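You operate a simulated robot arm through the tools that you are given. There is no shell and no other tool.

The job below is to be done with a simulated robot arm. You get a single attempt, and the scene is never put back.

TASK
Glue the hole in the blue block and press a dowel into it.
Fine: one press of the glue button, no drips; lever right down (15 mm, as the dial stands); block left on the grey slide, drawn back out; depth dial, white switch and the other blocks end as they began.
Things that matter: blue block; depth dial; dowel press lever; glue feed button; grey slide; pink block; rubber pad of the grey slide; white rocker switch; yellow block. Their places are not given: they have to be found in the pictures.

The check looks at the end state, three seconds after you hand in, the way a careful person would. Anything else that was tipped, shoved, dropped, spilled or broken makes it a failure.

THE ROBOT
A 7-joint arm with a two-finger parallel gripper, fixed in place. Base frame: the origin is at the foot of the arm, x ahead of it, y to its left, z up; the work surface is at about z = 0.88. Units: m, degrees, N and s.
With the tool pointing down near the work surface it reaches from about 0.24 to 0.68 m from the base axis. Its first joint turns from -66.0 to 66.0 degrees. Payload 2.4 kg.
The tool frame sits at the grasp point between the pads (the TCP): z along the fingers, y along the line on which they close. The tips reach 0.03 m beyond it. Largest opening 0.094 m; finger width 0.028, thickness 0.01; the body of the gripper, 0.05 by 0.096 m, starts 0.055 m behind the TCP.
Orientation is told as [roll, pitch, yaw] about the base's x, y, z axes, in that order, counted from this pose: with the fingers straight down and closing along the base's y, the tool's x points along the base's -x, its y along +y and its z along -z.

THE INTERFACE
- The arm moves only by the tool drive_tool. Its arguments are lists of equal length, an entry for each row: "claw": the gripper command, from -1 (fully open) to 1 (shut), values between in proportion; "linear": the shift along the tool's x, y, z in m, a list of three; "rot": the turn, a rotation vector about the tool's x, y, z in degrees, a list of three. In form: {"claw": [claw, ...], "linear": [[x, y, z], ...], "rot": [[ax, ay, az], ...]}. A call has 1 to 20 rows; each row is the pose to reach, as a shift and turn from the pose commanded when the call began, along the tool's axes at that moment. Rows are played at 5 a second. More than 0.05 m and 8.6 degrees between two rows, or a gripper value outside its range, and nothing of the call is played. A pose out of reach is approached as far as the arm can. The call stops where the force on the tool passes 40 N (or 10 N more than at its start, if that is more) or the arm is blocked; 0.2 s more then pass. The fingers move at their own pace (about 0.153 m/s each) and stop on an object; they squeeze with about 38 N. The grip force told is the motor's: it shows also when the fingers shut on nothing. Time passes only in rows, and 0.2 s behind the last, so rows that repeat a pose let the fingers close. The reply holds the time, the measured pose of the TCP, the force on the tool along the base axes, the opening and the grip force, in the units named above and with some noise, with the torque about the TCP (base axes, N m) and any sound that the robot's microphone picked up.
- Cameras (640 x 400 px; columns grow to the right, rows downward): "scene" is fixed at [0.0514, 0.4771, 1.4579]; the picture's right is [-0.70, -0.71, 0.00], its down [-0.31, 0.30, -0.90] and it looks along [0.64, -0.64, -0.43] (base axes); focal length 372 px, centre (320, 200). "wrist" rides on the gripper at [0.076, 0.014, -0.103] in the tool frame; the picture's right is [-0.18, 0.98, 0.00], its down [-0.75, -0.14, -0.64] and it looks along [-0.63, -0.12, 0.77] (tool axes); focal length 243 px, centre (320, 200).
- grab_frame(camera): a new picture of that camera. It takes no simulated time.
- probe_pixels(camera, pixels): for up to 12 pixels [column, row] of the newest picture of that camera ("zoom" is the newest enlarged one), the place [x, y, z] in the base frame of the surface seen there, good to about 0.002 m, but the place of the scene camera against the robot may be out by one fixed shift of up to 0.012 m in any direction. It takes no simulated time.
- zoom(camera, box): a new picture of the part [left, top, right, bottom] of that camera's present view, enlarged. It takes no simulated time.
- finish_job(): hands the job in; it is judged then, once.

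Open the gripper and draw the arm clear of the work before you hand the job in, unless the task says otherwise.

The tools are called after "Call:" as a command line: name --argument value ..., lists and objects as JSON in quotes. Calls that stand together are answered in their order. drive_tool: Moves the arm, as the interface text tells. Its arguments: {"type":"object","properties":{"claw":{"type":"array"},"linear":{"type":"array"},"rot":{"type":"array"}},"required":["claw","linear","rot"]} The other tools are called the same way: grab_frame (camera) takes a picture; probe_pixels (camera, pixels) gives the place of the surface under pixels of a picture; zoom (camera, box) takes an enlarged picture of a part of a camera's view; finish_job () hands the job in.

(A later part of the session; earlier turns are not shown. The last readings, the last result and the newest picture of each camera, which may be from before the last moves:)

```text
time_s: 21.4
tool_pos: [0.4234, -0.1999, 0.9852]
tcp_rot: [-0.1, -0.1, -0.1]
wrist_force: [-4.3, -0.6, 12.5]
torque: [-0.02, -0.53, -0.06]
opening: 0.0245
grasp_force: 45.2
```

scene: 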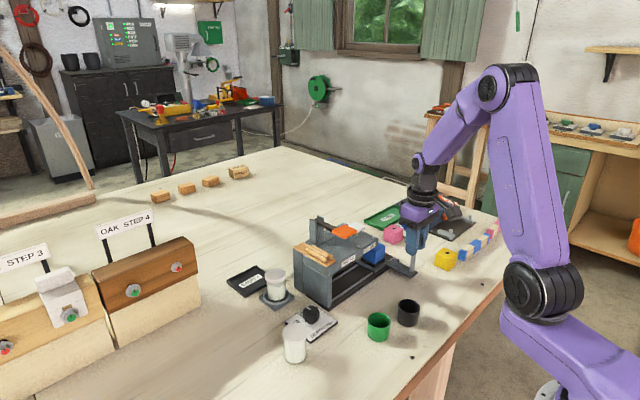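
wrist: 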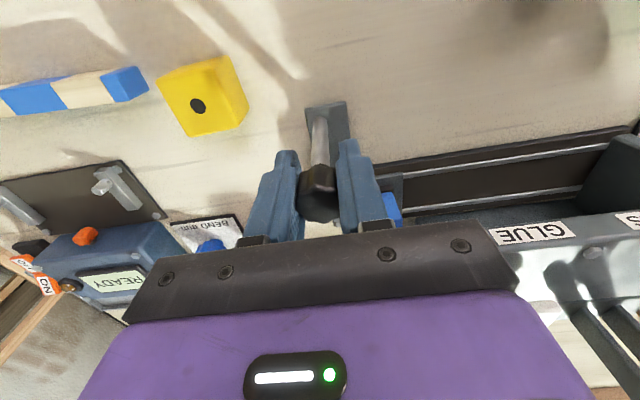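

The GLUE label centre is at about y -0.125, PRESS at about -0.051, and the block is now at about y -0.164. I look under the deck for the nozzle, marks or detents.

Call:
zoom --camera "scene" --box '[325, 235, 405, 290]'

Call:
grab_frame --camera "wrist"

```text
7.27 times, centred on (365, 262) of scene
```

zoom: 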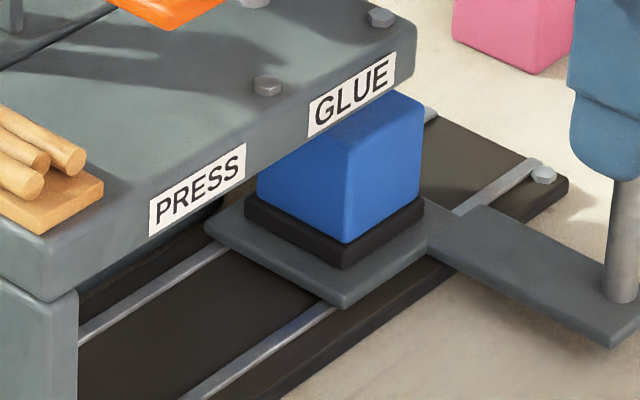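

```text
taken
```

wrist: 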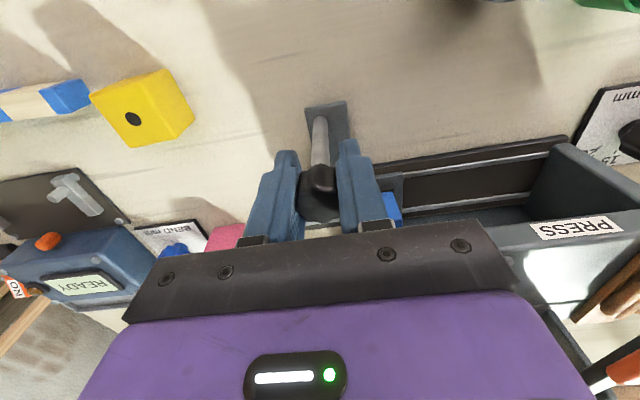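

No detent shows yet. I move in another 22 mm, to just before the button line, listening for a click.

Call:
drive_tool --claw '[1, 1, 1, 1, 1, 1]' --linear '[[0.0001, 0.005, -0.0002], [0.0001, 0.01, -0.0003], [0.0001, 0.014, -0.0003], [0.0001, 0.018, -0.0003], [0.0001, 0.022, -0.0003], [0.0001, 0.022, -0.0003]]' --rot '[[0, 0, 0], [0, 0, 0], [0, 0, 0], [0, 0, 0], [0, 0, 0], [0, 0, 0]]'

Call:
zoom --camera "scene" --box '[325, 235, 405, 290]'

```text
time_s: 22.8
tool_pos: [0.4232, -0.1793, 0.9847]
tcp_rot: [-0.1, -0.2, 0.1]
wrist_force: [6.3, 0.2, 7.5]
torque: [-0.06, -0.1, 0.02]
opening: 0.0244
grasp_force: 44.8
```

```text
7.27 times, centred on (365, 262) of scene
```

zoom: 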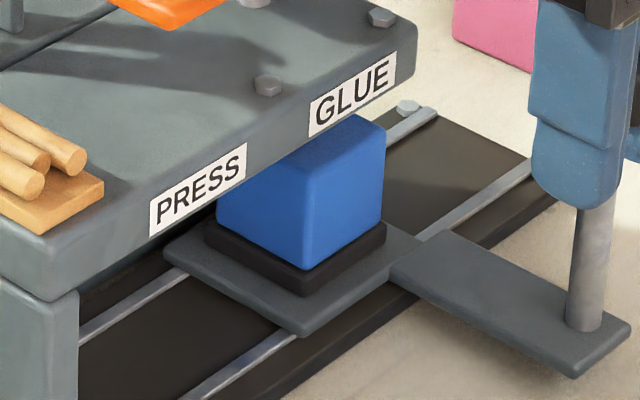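

The block is at about y -0.143 with no click so far. I advance in finer 2 mm rows and watch the y force.

Call:
drive_tool --claw '[1, 1, 1, 1]' --linear '[[0, 0.002, 0], [0, 0.004, 0], [0, 0.006, 0], [0, 0.008, 0]]' --rot '[[0, 0, 0], [0, 0, 0], [0, 0, 0], [0, 0, 0]]'

Call:
drive_tool --claw '[1, 1, 1]' --linear '[[0, 0.002, 0], [0, 0.004, 0], [0, 0.004, 0]]' --rot '[[0, 0, 0], [0, 0, 0], [0, 0, 0]]'

```text
time_s: 23.8
tool_pos: [0.4232, -0.1703, 0.9855]
tcp_rot: [0.0, -0.1, -0.1]
wrist_force: [8.2, -1.2, -2.6]
torque: [-0.1, -1.07, -0.02]
opening: 0.0241
grasp_force: 45.1
```

```text
time_s: 24.6
tool_pos: [0.4235, -0.1669, 0.9852]
tcp_rot: [0.0, 0.0, 0.2]
wrist_force: [10.1, 0.6, -7.4]
torque: [0.01, -0.4, -0.1]
opening: 0.0243
grasp_force: 45.1
```

The block hole is now at about y -0.132, close to the button line, still with no click. I release the knob and retreat so I can look under the deck with the wrist camera tilted, to find the nozzle.

Call:
drive_tool --claw '[0.4, 0.1, -0.25, -0.25, -0.25, -0.25, -0.25, -0.25, -0.25]' --linear '[[0, 0, 0], [0, 0, 0], [0, 0, 0], [0, 0, -0.02], [0, 0, -0.05], [0.02, 0, -0.08], [0.06, 0, -0.08], [0.08, 0.02, -0.08], [0.08, 0.04, -0.08]]' --rot '[[0, 0, 0], [0, 0, 0], [0, 0, 0], [0, 0, 0], [0, 0, 0], [0, 0, 0], [0, 0, 0], [0, 0, 0], [0, 0, 0]]'

Call:
grab_frame --camera "wrist"

Call:
grab_frame --camera "scene"

```text
time_s: 26.6
tool_pos: [0.3445, -0.1273, 1.0652]
tcp_rot: [-0.1, 0.0, 0.1]
wrist_force: [0.1, -0.5, 0.7]
torque: [-0.03, 0.02, -0.04]
opening: 0.0586
grasp_force: 0.2
```

```text
taken
```

wrist: 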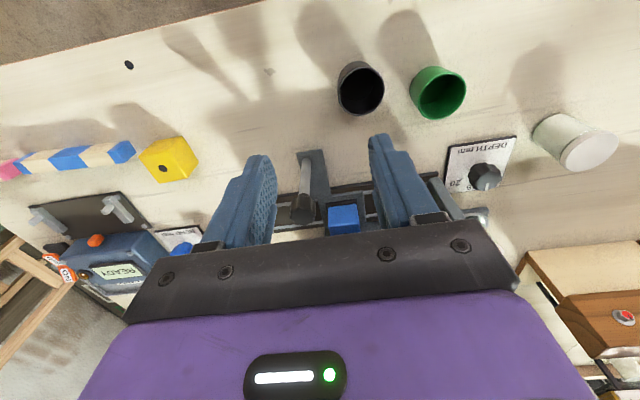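

```text
taken
```

scene: 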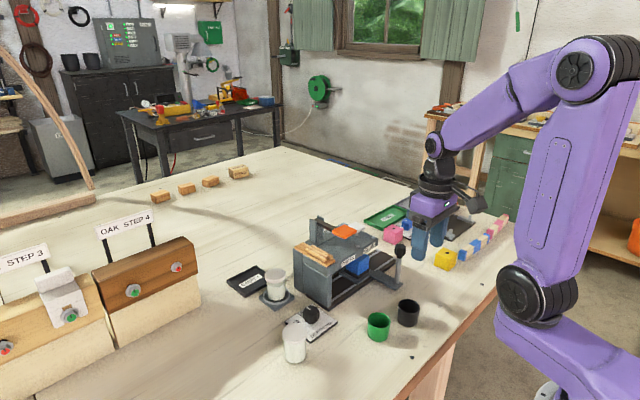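

The wrist view shows the black cup at (361,88) and green cup at (438,92) on the near side. I probe them and the block/labels before planning a low, tilted look.

Call:
probe_pixels --camera "wrist" --pixels '[[361, 75], [340, 90], [361, 110], [383, 90], [438, 92], [465, 92], [415, 92], [302, 210], [342, 217], [340, 197], [438, 115], [573, 142]]'

Call:
zoom --camera "scene" --box '[315, 220, 415, 300]'

```text
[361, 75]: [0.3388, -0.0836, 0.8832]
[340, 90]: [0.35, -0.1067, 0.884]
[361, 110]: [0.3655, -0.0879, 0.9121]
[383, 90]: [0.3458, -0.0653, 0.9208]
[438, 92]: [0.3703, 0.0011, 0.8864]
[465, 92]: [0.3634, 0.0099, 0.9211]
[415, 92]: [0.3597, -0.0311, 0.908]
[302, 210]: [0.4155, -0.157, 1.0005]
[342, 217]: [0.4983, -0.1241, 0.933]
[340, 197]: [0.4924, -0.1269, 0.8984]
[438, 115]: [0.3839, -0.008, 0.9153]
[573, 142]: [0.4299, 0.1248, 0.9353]
```

```text
5.00 times, centred on (365, 260) of scene
```

zoom: 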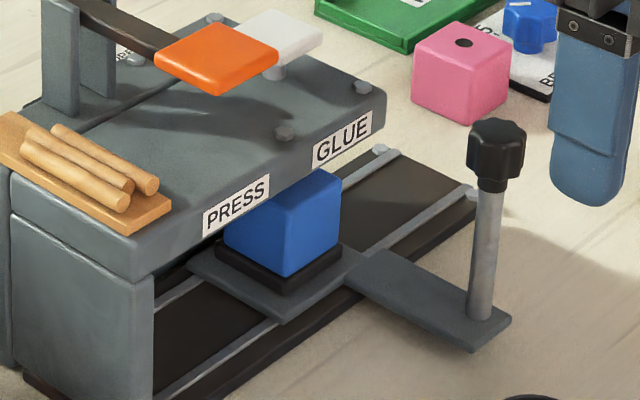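

In this zoom the knob is at (497,140) and the block around (285,215). I check whether the slide stayed put when I released it.

Call:
probe_pixels --camera "zoom" --pixels '[[497, 132], [480, 130], [515, 130], [250, 235], [330, 225], [285, 262], [342, 140], [236, 205], [315, 160], [370, 118], [208, 232], [268, 183]]'

Call:
zoom --camera "wrist" --box '[270, 130, 450, 240]'

```text
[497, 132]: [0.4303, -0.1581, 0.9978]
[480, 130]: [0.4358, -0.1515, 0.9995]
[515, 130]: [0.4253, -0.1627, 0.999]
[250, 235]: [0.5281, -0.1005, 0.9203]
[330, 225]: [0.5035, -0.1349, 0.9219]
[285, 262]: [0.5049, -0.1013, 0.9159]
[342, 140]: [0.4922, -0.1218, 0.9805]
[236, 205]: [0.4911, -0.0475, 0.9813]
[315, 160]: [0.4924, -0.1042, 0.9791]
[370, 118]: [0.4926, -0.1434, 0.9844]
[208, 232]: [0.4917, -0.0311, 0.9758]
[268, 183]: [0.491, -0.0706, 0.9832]
```

```text
3.56 times, centred on (360, 185) of wrist
```

zoom: 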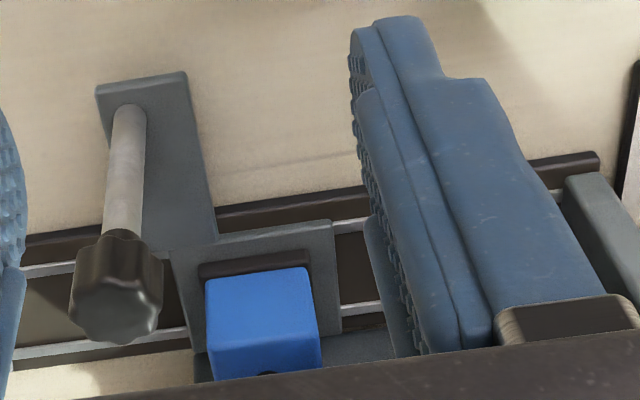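

The scene reading suggests the slide may have moved a few mm further (knob y ≈ -0.158). I measure it with the wrist zoom: knob top at (118,310), block top edges, plate edges.

Call:
probe_pixels --camera "zoom" --pixels '[[118, 312], [85, 290], [155, 300], [100, 330], [215, 350], [310, 345], [262, 355], [180, 260], [330, 228], [335, 320], [260, 262], [245, 300]]'

```text
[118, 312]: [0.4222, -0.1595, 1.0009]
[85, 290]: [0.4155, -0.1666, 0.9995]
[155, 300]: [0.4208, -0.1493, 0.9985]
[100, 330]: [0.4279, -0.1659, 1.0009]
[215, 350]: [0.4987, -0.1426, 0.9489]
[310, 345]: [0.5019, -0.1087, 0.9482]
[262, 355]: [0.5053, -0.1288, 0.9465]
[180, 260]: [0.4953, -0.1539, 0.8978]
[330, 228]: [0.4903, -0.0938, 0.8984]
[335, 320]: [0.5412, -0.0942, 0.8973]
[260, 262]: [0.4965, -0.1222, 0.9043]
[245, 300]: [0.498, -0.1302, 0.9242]
```

The slide settled by itself 8 mm further: the carrier is now centred at y ≈ -0.124, exactly under the GLUE label (centre -0.124), with a travel of 0.0915. So it has settled into the glue station, and I close the fingers and move above the white button.

Call:
drive_tool --claw '[0, 0.5, 1, 1, 1, 1, 1]' --linear '[[0, 0, -0.03], [-0.03, -0.002, -0.045], [-0.07, -0.004, -0.045], [-0.11, -0.006, -0.045], [-0.15, -0.0072, -0.045], [-0.188, -0.0072, -0.045], [-0.188, -0.0072, -0.045]]' --rot '[[0, 0, 0], [0, 0, 0], [0, 0, 0], [0, 0, 0], [0, 0, 0], [0, 0, 0], [0, 0, 0]]'

Call:
grab_frame --camera "wrist"

Call:
zoom --camera "scene" --box '[280, 180, 420, 290]'

```text
time_s: 28.2
tool_pos: [0.5312, -0.1345, 1.1116]
tcp_rot: [0.0, 0.0, -0.1]
wrist_force: [0.0, 0.3, -0.1]
torque: [0.01, 0.01, -0.02]
opening: 0.0001
grasp_force: 33.1
```

```text
taken
```

wrist: 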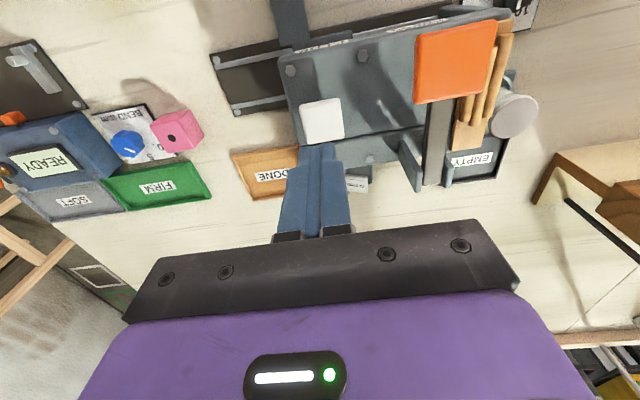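

```text
3.64 times, centred on (350, 235) of scene
```

zoom: 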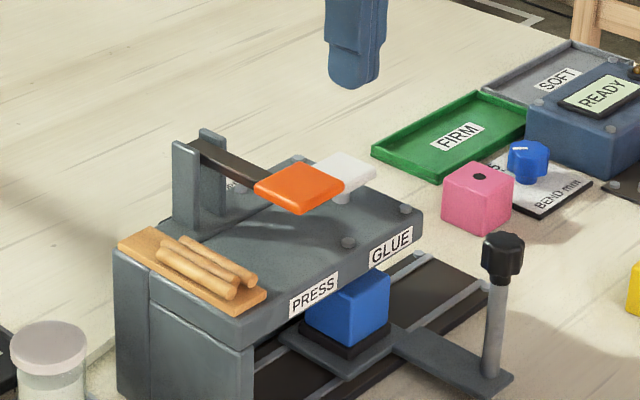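

The button is at (322,121), matching the projection of the point under the TCP (320,120). I take one close look at the deck from here before pressing.

Call:
zoom --camera "wrist" --box '[200, 0, 440, 200]'

Call:
probe_pixels --camera "wrist" --pixels '[[322, 121], [306, 105], [340, 102], [340, 138], [308, 140], [455, 60], [420, 40], [490, 28], [355, 182], [285, 20], [430, 98], [230, 60]]'

```text
2.00 times, centred on (320, 100) of wrist
```

zoom: 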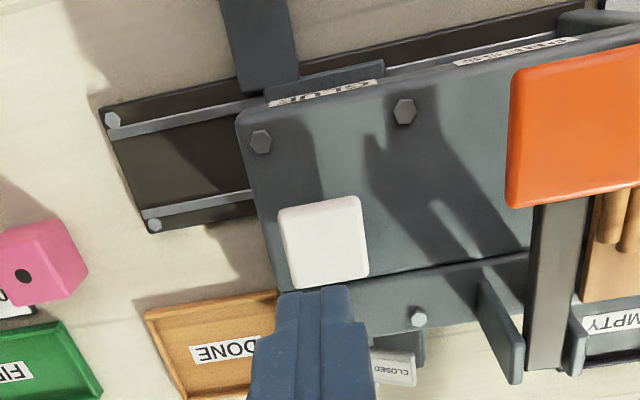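

```text
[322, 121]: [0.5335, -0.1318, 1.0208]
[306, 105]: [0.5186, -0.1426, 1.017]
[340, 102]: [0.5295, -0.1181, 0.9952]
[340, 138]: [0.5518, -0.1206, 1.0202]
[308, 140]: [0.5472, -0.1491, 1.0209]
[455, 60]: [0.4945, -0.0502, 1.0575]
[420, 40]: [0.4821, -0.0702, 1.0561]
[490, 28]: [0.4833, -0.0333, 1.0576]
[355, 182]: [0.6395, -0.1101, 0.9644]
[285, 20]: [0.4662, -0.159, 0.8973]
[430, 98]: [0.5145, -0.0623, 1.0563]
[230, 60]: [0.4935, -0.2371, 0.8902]
```

Behind the deck I can see the rocker labelled OPEN/CLOSED at about (0.64,-0.11,0.964), partly hidden by the fingers. Before pressing I move aside a little to see how that switch stands (looking only).

Call:
drive_tool --claw '[1, 1, 1]' --linear '[[0, -0.035, -0.01], [-0.01, -0.07, -0.03], [-0.02, -0.09, -0.04]]' --rot '[[0, 0, 0], [0, 0, 0], [0, 0, 0]]'

Call:
grab_frame --camera "wrist"

Call:
zoom --camera "wrist" --box '[360, 120, 480, 220]'

```text
time_s: 29.0
tool_pos: [0.5504, -0.2253, 1.151]
tcp_rot: [0.0, -0.1, 0.0]
wrist_force: [0.3, 0.6, 0.7]
torque: [-0.02, 0.0, 0.01]
opening: 0.0001
grasp_force: 33.0
```

```text
taken
```

wrist: 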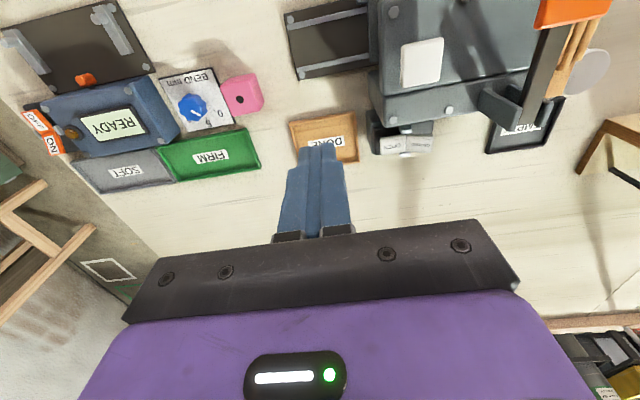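

```text
4.00 times, centred on (420, 170) of wrist
```

zoom: 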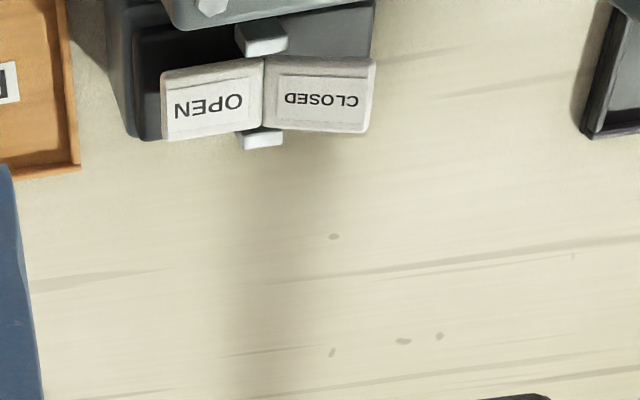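

The rocker has an OPEN wing at zoom (212,105) and a CLOSED wing at (320,97). I probe their heights to see which side is down.

Call:
probe_pixels --camera "zoom" --pixels '[[170, 100], [190, 105], [215, 100], [240, 98], [258, 95], [272, 92], [295, 92], [320, 95], [345, 95], [365, 95], [260, 140], [215, 75]]'

```text
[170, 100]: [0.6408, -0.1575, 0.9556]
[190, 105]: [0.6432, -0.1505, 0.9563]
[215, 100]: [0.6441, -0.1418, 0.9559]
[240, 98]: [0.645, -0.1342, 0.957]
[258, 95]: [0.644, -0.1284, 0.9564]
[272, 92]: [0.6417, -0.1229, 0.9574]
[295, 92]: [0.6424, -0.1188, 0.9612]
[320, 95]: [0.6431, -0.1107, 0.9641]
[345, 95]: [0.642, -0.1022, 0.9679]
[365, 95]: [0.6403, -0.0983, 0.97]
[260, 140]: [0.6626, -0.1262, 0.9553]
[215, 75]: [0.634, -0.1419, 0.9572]
```

The OPEN wing lies flat/down at 0.956 while CLOSED is raised to 0.970, so the feed stands open, and I leave it alone. I return above the button to z ≈ 1.07.

Call:
drive_tool --claw '[1, 1, 1, 1, 1]' --linear '[[0.005, 0.03, 0.0], [0.01, 0.06, 0.02], [0.0175, 0.0915, 0.045], [0.0175, 0.0915, 0.08], [0.0175, 0.0915, 0.08]]' --rot '[[0, 0, 0], [0, 0, 0], [0, 0, 0], [0, 0, 0], [0, 0, 0]]'

Call:
grab_frame --camera "wrist"

Call:
zoom --camera "scene" --box '[310, 180, 410, 270]'

```text
time_s: 30.2
tool_pos: [0.534, -0.1311, 1.0728]
tcp_rot: [0.0, -0.1, 0.1]
wrist_force: [0.0, -0.1, -0.9]
torque: [0.02, -0.01, 0.01]
opening: 0.0002
grasp_force: 33.1
```

```text
taken
```

wrist: 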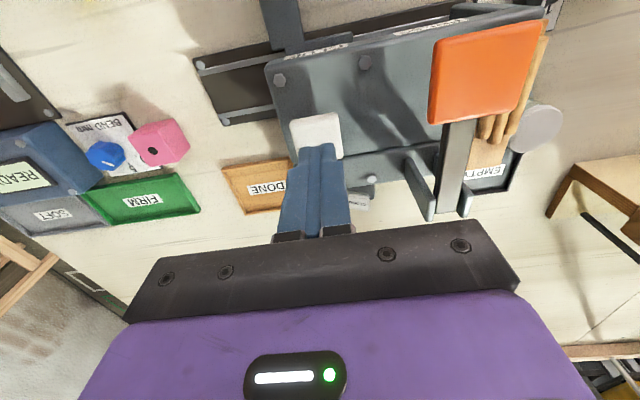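

```text
4.44 times, centred on (360, 225) of scene
```

zoom: 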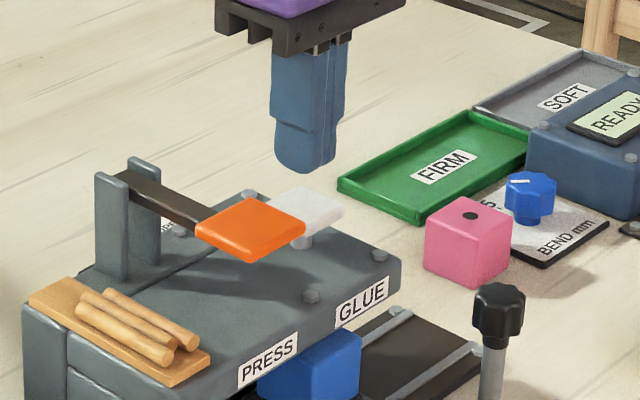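

The fingers are above the button, with tips at about z 1.043 and the button top at 1.020. I shift -3 mm in y and approach to about 2 mm above it.

Call:
drive_tool --claw '[1, 1, 1]' --linear '[[0.0005, -0.003, 0.01], [0.0005, -0.003, 0.0195], [0.0005, -0.003, 0.0195]]' --rot '[[0, 0, 0], [0, 0, 0], [0, 0, 0]]'

Call:
zoom --camera "scene" --box '[330, 200, 390, 245]'

```text
time_s: 31.0
tool_pos: [0.534, -0.1366, 1.0528]
tcp_rot: [0.2, -0.1, 0.0]
wrist_force: [0.3, 0.1, -0.2]
torque: [0.03, -0.02, 0.01]
opening: 0.0001
grasp_force: 32.7
```

```text
8.89 times, centred on (360, 222) of scene
```

zoom: 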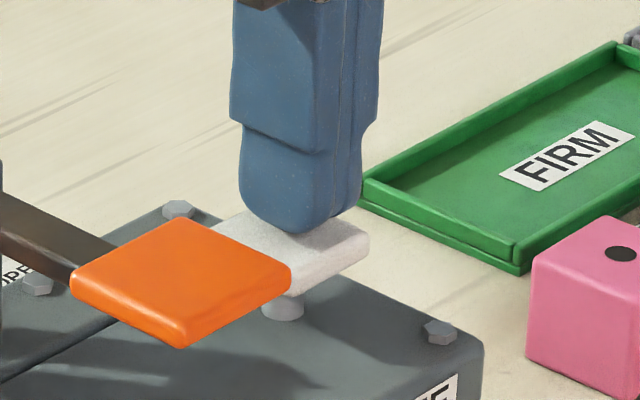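

The tips hover just above the button's middle. I press about 6 mm past contact and release in one motion, listening for the feed.

Call:
drive_tool --claw '[1, 1, 1, 1, 1, 1, 1]' --linear '[[0, 0.001, 0.002], [0, 0.001, 0.004], [0, 0.001, 0.006], [0, 0.001, 0.008], [0, 0.001, 0.004], [0, 0.001, -0.005], [0, 0.001, -0.015]]' --rot '[[0, 0, 0], [0, 0, 0], [0, 0, 0], [0, 0, 0], [0, 0, 0], [0, 0, 0], [0, 0, 0]]'

Call:
zoom --camera "scene" --box '[310, 200, 410, 290]'

```text
time_s: 32.6
tool_pos: [0.5328, -0.135, 1.0675]
tcp_rot: [0.0, -0.1, 0.0]
wrist_force: [-0.2, 0.2, -0.4]
torque: [-0.01, 0.01, 0.01]
opening: 0.0001
grasp_force: 33.2
```

```text
4.44 times, centred on (360, 245) of scene
```

zoom: 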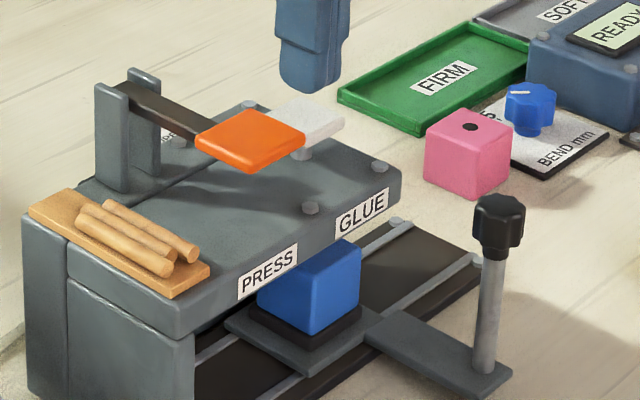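

No sound was reported and nothing has visibly dripped, so I can't tell whether the feed fired. Rather than risk a second press, I'll pull the slide back out and look into the hole; first I go above the knob (0.422, -0.159).

Call:
drive_tool --claw '[1, 0.5, 0, -0.25, -0.25]' --linear '[[0.03, -0.008, -0.02], [0.07, -0.017, -0.02], [0.11, -0.024, -0.01], [0.11, -0.024, 0.01], [0.11, -0.024, 0.01]]' --rot '[[0, 0, 0], [0, 0, 0], [0, 0, 0], [0, 0, 0], [0, 0, 0]]'

Call:
grab_frame --camera "wrist"

```text
time_s: 33.8
tool_pos: [0.423, -0.1572, 1.0583]
tcp_rot: [0.1, -0.1, 0.0]
wrist_force: [-0.5, 0.4, -0.2]
torque: [-0.03, 0.0, -0.03]
opening: 0.0586
grasp_force: 0.0
```

```text
taken
```

wrist: 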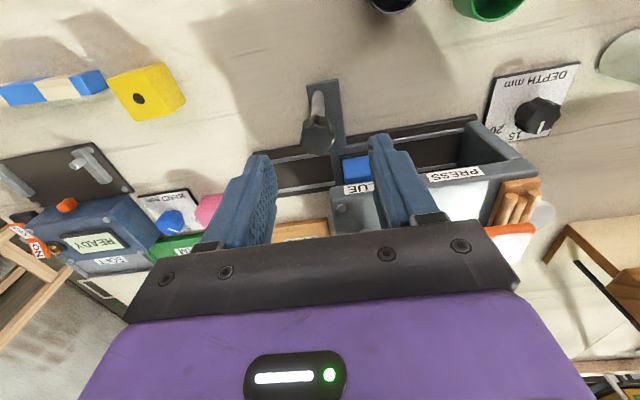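

The knob is at (320,137), aligned. I descend, close and pull the slide outward about 0.07 m, slowly.

Call:
drive_tool --claw '[-0.25, -0.25, -0.25, -0.25, 0.2, 0.6, 1.0, 1.0, 1.0]' --linear '[[0, -0.001, 0.025], [0, -0.001, 0.05], [0, -0.001, 0.0725], [0, -0.001, 0.0725], [0, -0.001, 0.0725], [0, -0.001, 0.0725], [0, -0.001, 0.0725], [0, -0.001, 0.0725], [0, -0.001, 0.0725]]' --rot '[[0, 0, 0], [0, 0, 0], [0, 0, 0], [0, 0, 0], [0, 0, 0], [0, 0, 0], [0, 0, 0], [0, 0, 0], [0, 0, 0]]'

```text
time_s: 35.8
tool_pos: [0.4236, -0.1588, 0.9842]
tcp_rot: [0.1, -0.1, 0.0]
wrist_force: [2.1, -2.2, -7.1]
torque: [-0.01, -0.23, -0.01]
opening: 0.0244
grasp_force: 45.0
```

The grip is firm with little strain. I pull outward 25 mm first.

Call:
drive_tool --claw '[1, 1, 1, 1, 1]' --linear '[[0, -0.004, 0], [0, -0.011, 0], [0, -0.018, 0], [0, -0.025, 0], [0, -0.025, 0]]' --rot '[[0, 0, 0], [0, 0, 0], [0, 0, 0], [0, 0, 0], [0, 0, 0]]'

Call:
zoom --camera "scene" --box '[320, 210, 420, 290]'

```text
time_s: 37.0
tool_pos: [0.4254, -0.1849, 0.9851]
tcp_rot: [0.0, -0.3, 0.0]
wrist_force: [7.2, 0.9, 18.8]
torque: [0.06, 0.37, 0.1]
opening: 0.0241
grasp_force: 45.3
```

```text
5.00 times, centred on (370, 250) of scene
```

zoom: 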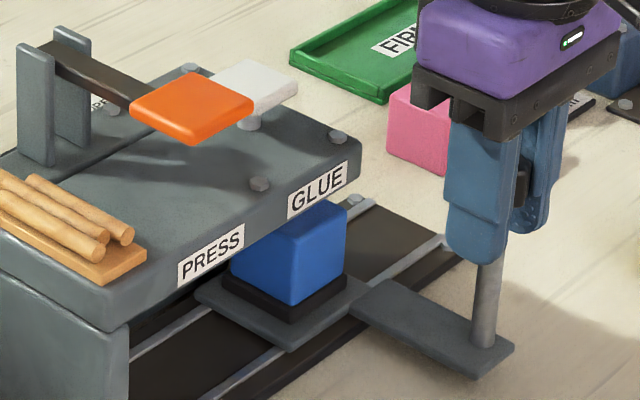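

The slide follows, with +19 N vertical strain. I ease up 0.5 mm and continue outward.

Call:
drive_tool --claw '[1, 1, 1, 1, 1]' --linear '[[-0.0002, -0.002, -0.0005], [-0.0002, -0.009, -0.0005], [-0.0002, -0.016, -0.0005], [-0.0002, -0.022, -0.0005], [-0.0002, -0.022, -0.0005]]' --rot '[[0, 0, 0], [0, 0, 0], [0, 0, 0], [0, 0, 0], [0, 0, 0]]'

Call:
drive_tool --claw '[1, 1, 1, 1, 1]' --linear '[[0, -0.005, 0], [0, -0.012, 0], [0, -0.019, 0], [0, -0.025, 0], [0, -0.025, 0]]' --rot '[[0, 0, 0], [0, 0, 0], [0, 0, 0], [0, 0, 0], [0, 0, 0]]'

Call:
zoom --camera "scene" --box '[340, 210, 440, 280]'

Call:
grab_frame --camera "wrist"

```text
time_s: 38.2
tool_pos: [0.4241, -0.2061, 0.9844]
tcp_rot: [0.0, -0.2, -0.1]
wrist_force: [9.4, 0.0, 18.3]
torque: [0.02, -0.05, -0.06]
opening: 0.0242
grasp_force: 44.5
```

```text
time_s: 39.4
tool_pos: [0.4241, -0.2308, 0.9854]
tcp_rot: [-0.1, -0.1, 0.0]
wrist_force: [7.3, 0.5, 28.6]
torque: [0.04, -0.08, 0.09]
opening: 0.0242
grasp_force: 45.3
```

```text
5.71 times, centred on (390, 245) of scene
```

zoom: 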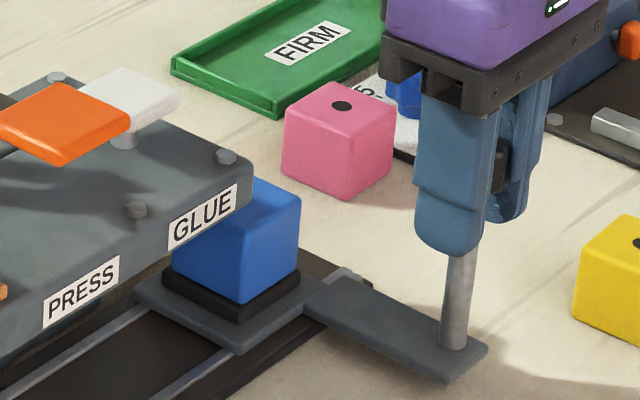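

```text
taken
```

wrist: 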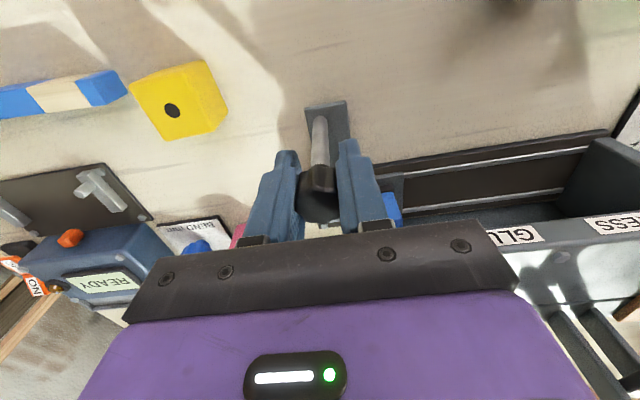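

The hole is still just behind the GLUE edge in the scene view. I relieve the strain (up 0.8 mm) and pull another 16 mm.

Call:
drive_tool --claw '[1, 1, 1, 1]' --linear '[[-0.0003, 0, -0.0008], [-0.0003, -0.006, -0.0008], [-0.0003, -0.012, -0.0008], [-0.0003, -0.016, -0.0008]]' --rot '[[0, 0, 0], [0, 0, 0], [0, 0, 0], [0, 0, 0]]'

Call:
zoom --camera "scene" --box '[360, 220, 420, 265]'

```text
time_s: 40.4
tool_pos: [0.4238, -0.2467, 0.9851]
tcp_rot: [0.1, 0.2, 0.1]
wrist_force: [8.8, 0.0, -6.8]
torque: [0.04, -0.14, -0.14]
opening: 0.024
grasp_force: 45.2
```

```text
8.89 times, centred on (390, 242) of scene
```

zoom: 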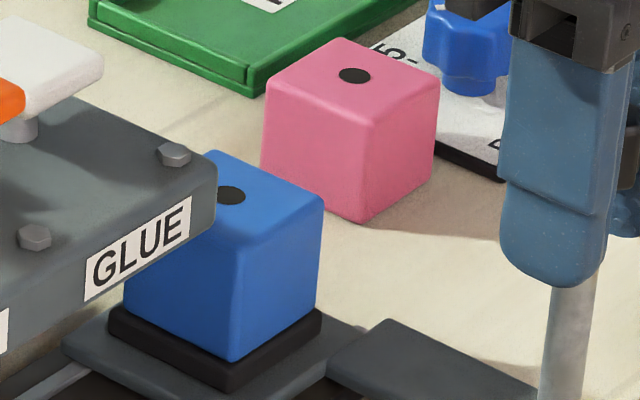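

The blue hole at zoom (230,195) looks as dark as the pink one. I zoom in tighter to compare.

Call:
zoom --camera "scene" --box '[374, 224, 406, 246]'

Call:
probe_pixels --camera "zoom" --pixels '[[230, 195]]'

```text
16.00 times, centred on (390, 235) of scene
```

zoom: 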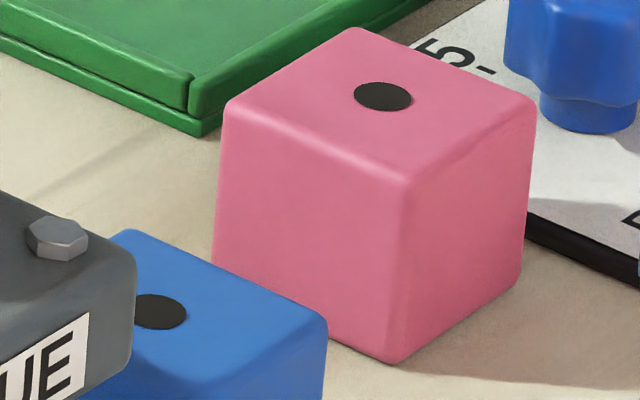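

```text
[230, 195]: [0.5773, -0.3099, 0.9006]
```

The blue hole is plain dark with no glue and nothing spilled, so the short press did not fire. I push the slide back in to the glue station (TCP y ≈ -0.159) in stages.

Call:
drive_tool --claw '[1, 1, 1, 1, 1]' --linear '[[-0.0002, 0.005, 0], [-0.0002, 0.012, 0], [-0.0002, 0.02, 0], [-0.0002, 0.028, 0], [-0.0002, 0.028, 0]]' --rot '[[0, 0, 0], [0, 0, 0], [0, 0, 0], [0, 0, 0], [0, 0, 0]]'

```text
time_s: 41.6
tool_pos: [0.4244, -0.218, 0.9847]
tcp_rot: [0.1, 0.0, 0.0]
wrist_force: [3.4, 0.1, -14.8]
torque: [-0.03, -0.14, -0.02]
opening: 0.0243
grasp_force: 44.9
```

Strain is -15 N; I ease down 0.4 mm and continue inward 28 mm.

Call:
drive_tool --claw '[1, 1, 1, 1, 1]' --linear '[[0, 0.005, 0.0004], [0, 0.012, 0.0004], [0, 0.02, 0.0004], [0, 0.028, 0.0004], [0, 0.028, 0.0004]]' --rot '[[0, 0, 0], [0, 0, 0], [0, 0, 0], [0, 0, 0], [0, 0, 0]]'

```text
time_s: 42.8
tool_pos: [0.4233, -0.1916, 0.9844]
tcp_rot: [-0.1, -0.1, 0.0]
wrist_force: [-3.2, 0.5, 3.7]
torque: [-0.01, 0.12, -0.05]
opening: 0.0242
grasp_force: 44.9
```

Low strain now. I push the remaining 32 mm to y ≈ -0.159.

Call:
drive_tool --claw '[1, 1, 1, 1, 1, 1, 1]' --linear '[[0, 0.005, 0], [0, 0.012, 0], [0, 0.018, 0], [0, 0.024, 0], [0, 0.029, 0], [0, 0.032, 0], [0, 0.032, 0]]' --rot '[[0, 0, 0], [0, 0, 0], [0, 0, 0], [0, 0, 0], [0, 0, 0], [0, 0, 0], [0, 0, 0]]'

```text
time_s: 44.4
tool_pos: [0.4244, -0.1589, 0.9842]
tcp_rot: [0.0, 0.0, 0.1]
wrist_force: [-6.7, 0.0, 5.9]
torque: [0.01, -0.01, -0.1]
opening: 0.0242
grasp_force: 45.1
```

The slide is at the station reading. I release, rise, and take the same look as before to verify where the carrier sits.

Call:
drive_tool --claw '[0.4, 0.1, -0.25, -0.25, -0.25, -0.25, -0.25, -0.25, -0.25]' --linear '[[0, 0, 0], [0, 0, 0], [0, 0, 0], [0, 0, -0.02], [0, 0, -0.05], [0.02, 0, -0.08], [0.06, 0.01, -0.08], [0.08, 0.02, -0.08], [0.08, 0.032, -0.08]]' --rot '[[0, 0, 0], [0, 0, 0], [0, 0, 0], [0, 0, 0], [0, 0, 0], [0, 0, 0], [0, 0, 0], [0, 0, 0], [0, 0, 0]]'

Call:
grab_frame --camera "wrist"

Call:
zoom --camera "wrist" --box '[270, 130, 450, 240]'

```text
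time_s: 46.4
tool_pos: [0.3445, -0.1276, 1.0646]
tcp_rot: [0.0, -0.1, 0.0]
wrist_force: [0.6, 0.2, 0.3]
torque: [0.03, 0.0, 0.03]
opening: 0.0588
grasp_force: 0.0
```

```text
taken
```

wrist: 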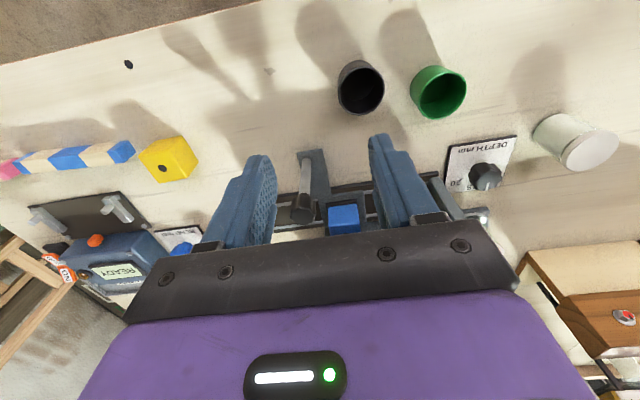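

```text
3.56 times, centred on (360, 185) of wrist
```

zoom: 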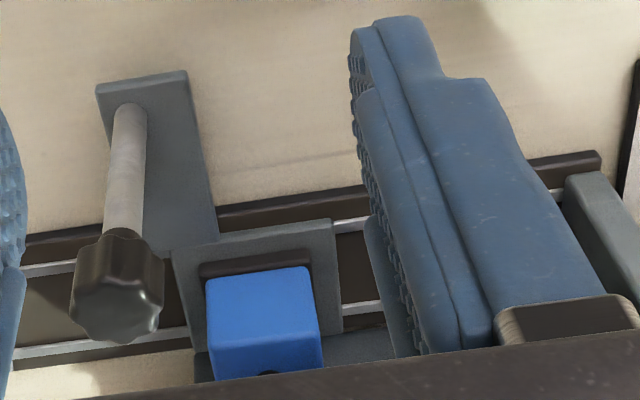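

The carrier is at exactly the same pixels as before, so this is a repeatable glue-station detent. I go back above the button with closed fingers.

Call:
drive_tool --claw '[0, 0.5, 1, 1, 1, 1, 1]' --linear '[[0, 0, -0.03], [-0.03, -0.002, -0.045], [-0.07, -0.004, -0.045], [-0.11, -0.006, -0.045], [-0.15, -0.007, -0.045], [-0.188, -0.007, -0.03], [-0.188, -0.007, -0.005]]' --rot '[[0, 0, 0], [0, 0, 0], [0, 0, 0], [0, 0, 0], [0, 0, 0], [0, 0, 0], [0, 0, 0]]'

Call:
grab_frame --camera "wrist"

```text
time_s: 48.0
tool_pos: [0.5333, -0.1335, 1.0689]
tcp_rot: [-0.1, 0.0, -0.1]
wrist_force: [0.7, -0.3, 0.0]
torque: [0.03, 0.01, 0.01]
opening: 0.0
grasp_force: 33.0
```

```text
taken
```

wrist: 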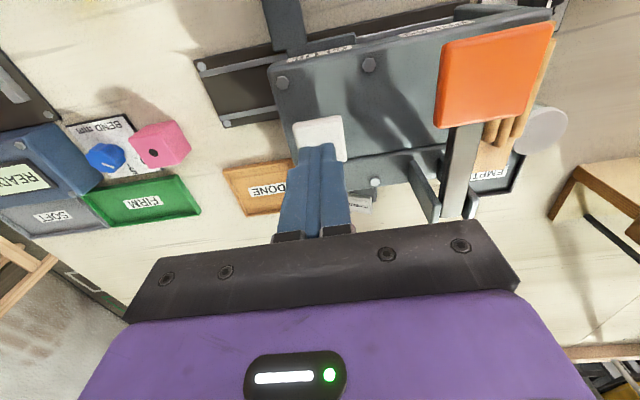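

Aligned again, TCP z 1.069. I descend to about 4 mm past contact (no deeper than the earlier press) and stop there to read the force.

Call:
drive_tool --claw '[1, 1, 1, 1, 1]' --linear '[[0, -0.001, 0.008], [0, -0.001, 0.0165], [0, -0.001, 0.0195], [0, -0.001, 0.022], [0, -0.001, 0.022]]' --rot '[[0, 0, 0], [0, 0, 0], [0, 0, 0], [0, 0, 0], [0, 0, 0]]'

```text
time_s: 49.2
tool_pos: [0.5308, -0.1353, 1.0471]
tcp_rot: [0.0, -0.1, 0.0]
wrist_force: [0.9, 0.5, 1.0]
torque: [0.04, -0.03, 0.02]
opening: 0.0
grasp_force: 33.3
```

The force is only about 1 N at tip z ≈ 1.017. I look at the contact closely.

Call:
zoom --camera "scene" --box '[330, 205, 390, 250]'

```text
8.89 times, centred on (360, 228) of scene
```

zoom: 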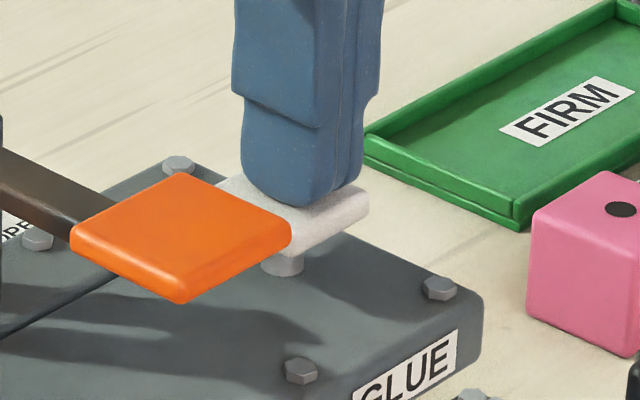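

The tips are just touching and the stem still shows several mm of travel. I continue down 2 mm without letting go.

Call:
drive_tool --claw '[1, 1]' --linear '[[-0.001, 0.0, 0.001], [-0.001, 0.0, 0.002]]' --rot '[[0, 0, 0], [0, 0, 0]]'

```text
time_s: 49.8
tool_pos: [0.5328, -0.1347, 1.0466]
tcp_rot: [0.0, -0.1, 0.0]
wrist_force: [-0.6, 0.6, 1.1]
torque: [-0.01, 0.07, 0.01]
opening: 0.0
grasp_force: 32.7
```

Still about 1 N. I go down another 2 mm.

Call:
drive_tool --claw '[1, 1]' --linear '[[0, 0.0, 0.001], [0, 0.0, 0.002]]' --rot '[[0, 0, 0], [0, 0, 0]]'

Call:
zoom --camera "scene" --box '[330, 205, 390, 250]'

```text
time_s: 50.4
tool_pos: [0.533, -0.1357, 1.0433]
tcp_rot: [0.0, -0.2, 0.0]
wrist_force: [-1.5, 0.3, 0.0]
torque: [-0.01, 0.04, -0.01]
opening: 0.0
grasp_force: 33.1
```

```text
8.89 times, centred on (360, 228) of scene
```

zoom: 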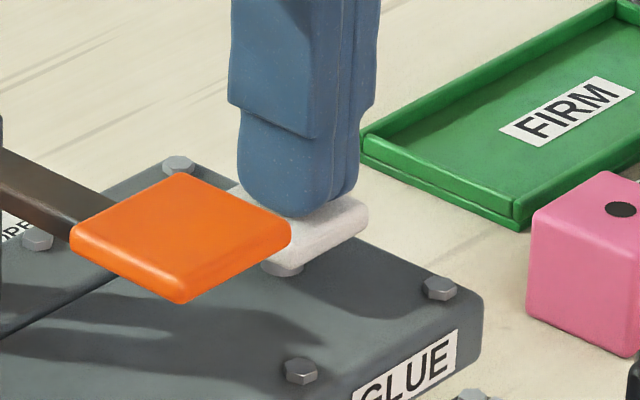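

The button is moving down (stem at (283,268) is shorter), with a very soft spring. I continue down 2 mm more, still the same press.

Call:
drive_tool --claw '[1, 1]' --linear '[[0, 0.0, 0.001], [0, 0.0, 0.002]]' --rot '[[0, 0, 0], [0, 0, 0]]'

Call:
zoom --camera "scene" --box '[330, 205, 390, 250]'

```text
time_s: 51.0
tool_pos: [0.5323, -0.1341, 1.0424]
tcp_rot: [0.0, -0.1, 0.1]
wrist_force: [0.4, -1.2, 0.7]
torque: [-0.06, 0.04, 0.02]
opening: 0.0
grasp_force: 33.2
heard: click
```

```text
8.89 times, centred on (360, 228) of scene
```

zoom: 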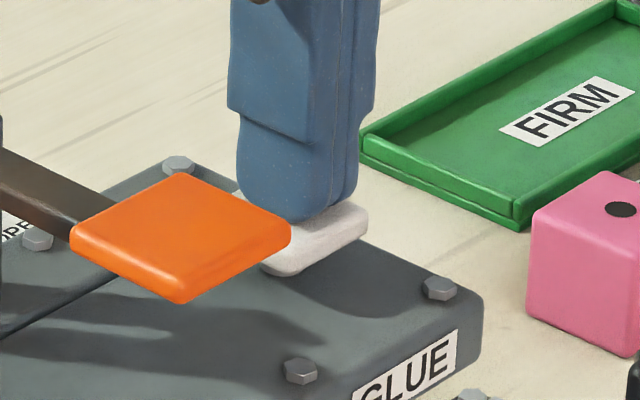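

A click was heard: the glue feed fired. I release straight up now.

Call:
drive_tool --claw '[1, 1, 1, 1]' --linear '[[0, 0.0, -0.008], [0, 0.0, -0.02], [0, 0.0, -0.045], [0, 0, -0.06]]' --rot '[[0, 0, 0], [0, 0, 0], [0, 0, 0], [0, 0, 0]]'

Call:
zoom --camera "scene" --box '[310, 200, 410, 290]'

```text
time_s: 52.0
tool_pos: [0.5334, -0.1347, 1.1007]
tcp_rot: [0.0, -0.1, 0.0]
wrist_force: [0.3, -0.2, 0.5]
torque: [0.02, -0.02, -0.01]
opening: 0.0001
grasp_force: 33.2
```

```text
4.44 times, centred on (360, 245) of scene
```

zoom: 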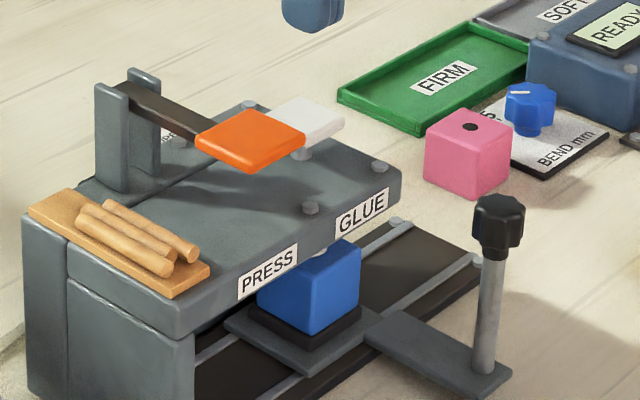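

The button has sprung back. There is a small light spot near (318,253) at the block's top, so I zoom in on it.

Call:
zoom --camera "scene" --box '[364, 246, 396, 268]'

```text
16.00 times, centred on (380, 257) of scene
```

zoom: 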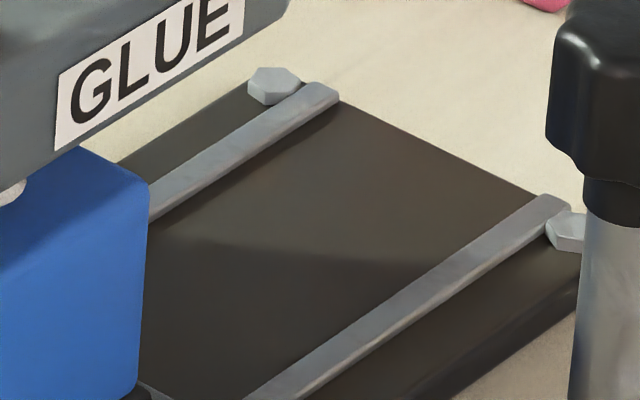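

Call:
zoom --camera "scene" --box '[340, 240, 380, 280]'

Call:
probe_pixels --camera "zoom" --pixels '[[313, 262]]'

```text
10.00 times, centred on (360, 260) of scene
```

zoom: 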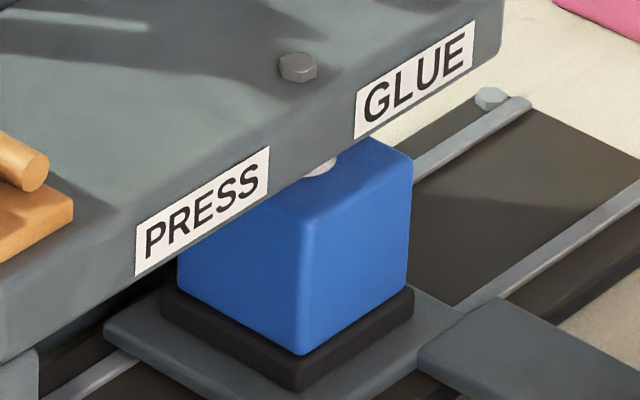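

```text
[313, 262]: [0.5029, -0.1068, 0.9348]
```

A whitish disc shows at zoom (321,166) on the block's top. I probe it to check that it lies at the hole.

Call:
probe_pixels --camera "zoom" --pixels '[[321, 167], [330, 165], [312, 171], [305, 190], [390, 155], [290, 300]]'

```text
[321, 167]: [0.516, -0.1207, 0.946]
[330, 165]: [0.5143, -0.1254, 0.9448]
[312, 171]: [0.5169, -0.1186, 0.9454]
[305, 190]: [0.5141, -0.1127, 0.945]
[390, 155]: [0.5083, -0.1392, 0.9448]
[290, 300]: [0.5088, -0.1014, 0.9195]
```

The glue sits right at the hole (≈ 0.516, -0.121 scene). Now I return to the knob to push the slide on to the PRESS station.

Call:
drive_tool --claw '[1, 0.5, 0, -0.25, -0.25]' --linear '[[0.03, -0.008, 0], [0.07, -0.017, 0.01], [0.11, -0.0245, 0.025], [0.11, -0.0245, 0.04], [0.11, -0.0245, 0.04]]' --rot '[[0, 0, 0], [0, 0, 0], [0, 0, 0], [0, 0, 0], [0, 0, 0]]'

Call:
grab_frame --camera "wrist"

```text
time_s: 53.2
tool_pos: [0.4257, -0.1611, 1.0619]
tcp_rot: [0.0, -0.1, 0.0]
wrist_force: [0.3, -0.5, -1.1]
torque: [0.0, -0.02, 0.02]
opening: 0.0588
grasp_force: 0.1
```

```text
taken
```

wrist: 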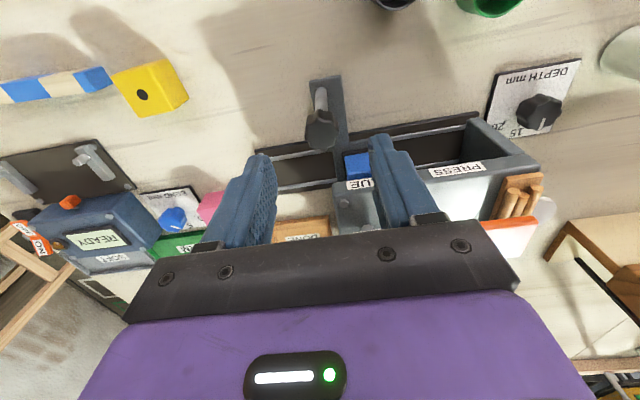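

The knob is at (322,135), within the fingers. I descend and close on it.

Call:
drive_tool --claw '[-0.25, -0.25, -0.25, -0.25, 0.2, 0.6, 1.0, 1.0, 1.0]' --linear '[[0.001, 0.001, 0.025], [0.001, 0.001, 0.05], [0.001, 0.001, 0.076], [0.001, 0.001, 0.076], [0.001, 0.001, 0.076], [0.001, 0.001, 0.076], [0.001, 0.001, 0.076], [0.001, 0.001, 0.076], [0.001, 0.001, 0.076]]' --rot '[[0, 0, 0], [0, 0, 0], [0, 0, 0], [0, 0, 0], [0, 0, 0], [0, 0, 0], [0, 0, 0], [0, 0, 0], [0, 0, 0]]'

```text
time_s: 55.2
tool_pos: [0.4235, -0.1582, 0.9846]
tcp_rot: [0.0, -0.1, 0.0]
wrist_force: [1.0, -1.6, -8.0]
torque: [-0.01, -0.33, -0.04]
opening: 0.0244
grasp_force: 45.0
```

The grip is good with low strain. I push inward 28 mm.

Call:
drive_tool --claw '[1, 1, 1, 1, 1]' --linear '[[0, 0.004, 0.0001], [0, 0.012, 0.0002], [0, 0.02, 0.0002], [0, 0.028, 0.0002], [0, 0.028, 0.0002]]' --rot '[[0, 0, 0], [0, 0, 0], [0, 0, 0], [0, 0, 0], [0, 0, 0]]'

```text
time_s: 56.2
tool_pos: [0.4231, -0.1302, 0.984]
tcp_rot: [0.0, -0.1, 0.1]
wrist_force: [6.3, 0.8, -8.3]
torque: [-0.01, 0.38, -0.03]
opening: 0.0244
grasp_force: 44.6
stopped in row 5: the force on the tool passed its limit at 40 N (the readings are from after the stop); the commanded pose is now the measured one
```

A brief force peak stopped the last row, but the slide is at y -0.130 and the strain is low now. I check the scene before continuing.

Call:
zoom --camera "scene" --box '[290, 200, 410, 300]'

Call:
drive_tool --claw '[1, 1]' --linear '[[-0.0002, 0.0, 0.0002], [-0.0002, 0.0, 0.0002]]' --rot '[[0, 0, 0], [0, 0, 0]]'

```text
4.00 times, centred on (350, 250) of scene
```

zoom: 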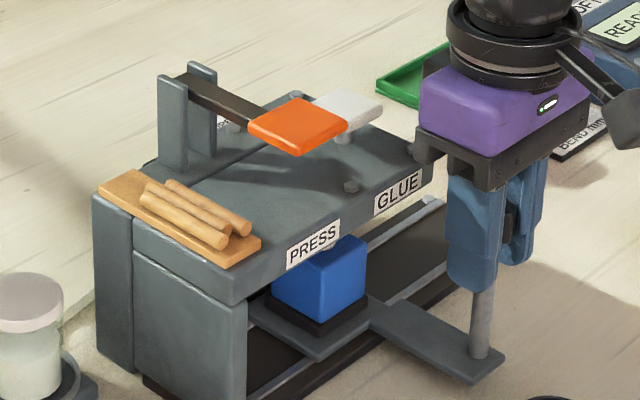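

```text
time_s: 56.8
tool_pos: [0.423, -0.1312, 0.9847]
tcp_rot: [-0.1, -0.1, 0.2]
wrist_force: [3.7, 1.2, -4.1]
torque: [-0.01, -0.19, 0.09]
opening: 0.0244
grasp_force: 44.9
```

Everything looks right. I push on another 22 mm, more slowly.

Call:
drive_tool --claw '[1, 1, 1, 1, 1]' --linear '[[-0.0001, 0.005, 0.0001], [-0.0001, 0.01, 0.0001], [-0.0001, 0.016, 0.0001], [-0.0001, 0.022, 0.0001], [-0.0001, 0.022, 0.0001]]' --rot '[[0, 0, 0], [0, 0, 0], [0, 0, 0], [0, 0, 0], [0, 0, 0]]'

```text
time_s: 58.0
tool_pos: [0.4236, -0.1083, 0.9847]
tcp_rot: [0.0, -0.1, 0.1]
wrist_force: [1.1, -0.2, -0.7]
torque: [-0.03, 0.02, -0.04]
opening: 0.0244
grasp_force: 44.8
```

Smooth, with y now at -0.108. I push 19 mm more, close to where the PRESS station should be (y ≈ -0.086).

Call:
drive_tool --claw '[1, 1, 1, 1, 1, 1]' --linear '[[0, 0.004, 0], [0, 0.008, 0], [0, 0.012, 0], [0, 0.016, 0], [0, 0.019, 0], [0, 0.019, 0]]' --rot '[[0, 0, 0], [0, 0, 0], [0, 0, 0], [0, 0, 0], [0, 0, 0], [0, 0, 0]]'

Call:
zoom --camera "scene" --box '[290, 200, 410, 300]'

```text
time_s: 59.4
tool_pos: [0.423, -0.0901, 0.9835]
tcp_rot: [0.0, -0.2, 0.1]
wrist_force: [2.2, 1.3, 6.6]
torque: [0.0, -0.35, 0.0]
opening: 0.0244
grasp_force: 45.0
```

```text
4.00 times, centred on (350, 250) of scene
```

zoom: 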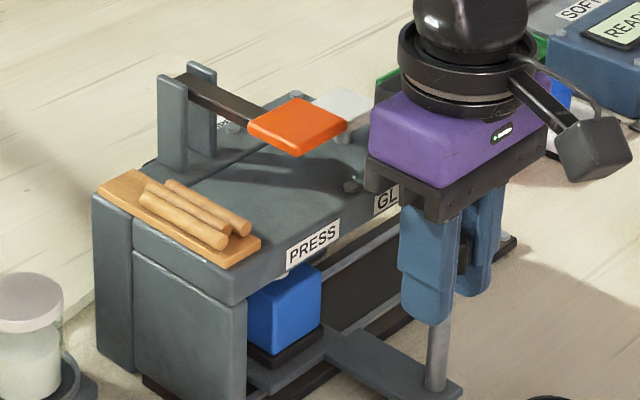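

No resistance yet at y -0.090. I push 4 mm more.

Call:
drive_tool --claw '[1, 1, 1, 1]' --linear '[[0, 0.0015, 0], [0, 0.003, 0], [0, 0.004, 0], [0, 0.004, 0]]' --rot '[[0, 0, 0], [0, 0, 0], [0, 0, 0], [0, 0, 0]]'

```text
time_s: 60.4
tool_pos: [0.4232, -0.0852, 0.985]
tcp_rot: [-0.1, -0.1, 0.1]
wrist_force: [-0.5, -0.2, 22.2]
torque: [-0.02, 0.19, 0.02]
opening: 0.0241
grasp_force: 44.9
```

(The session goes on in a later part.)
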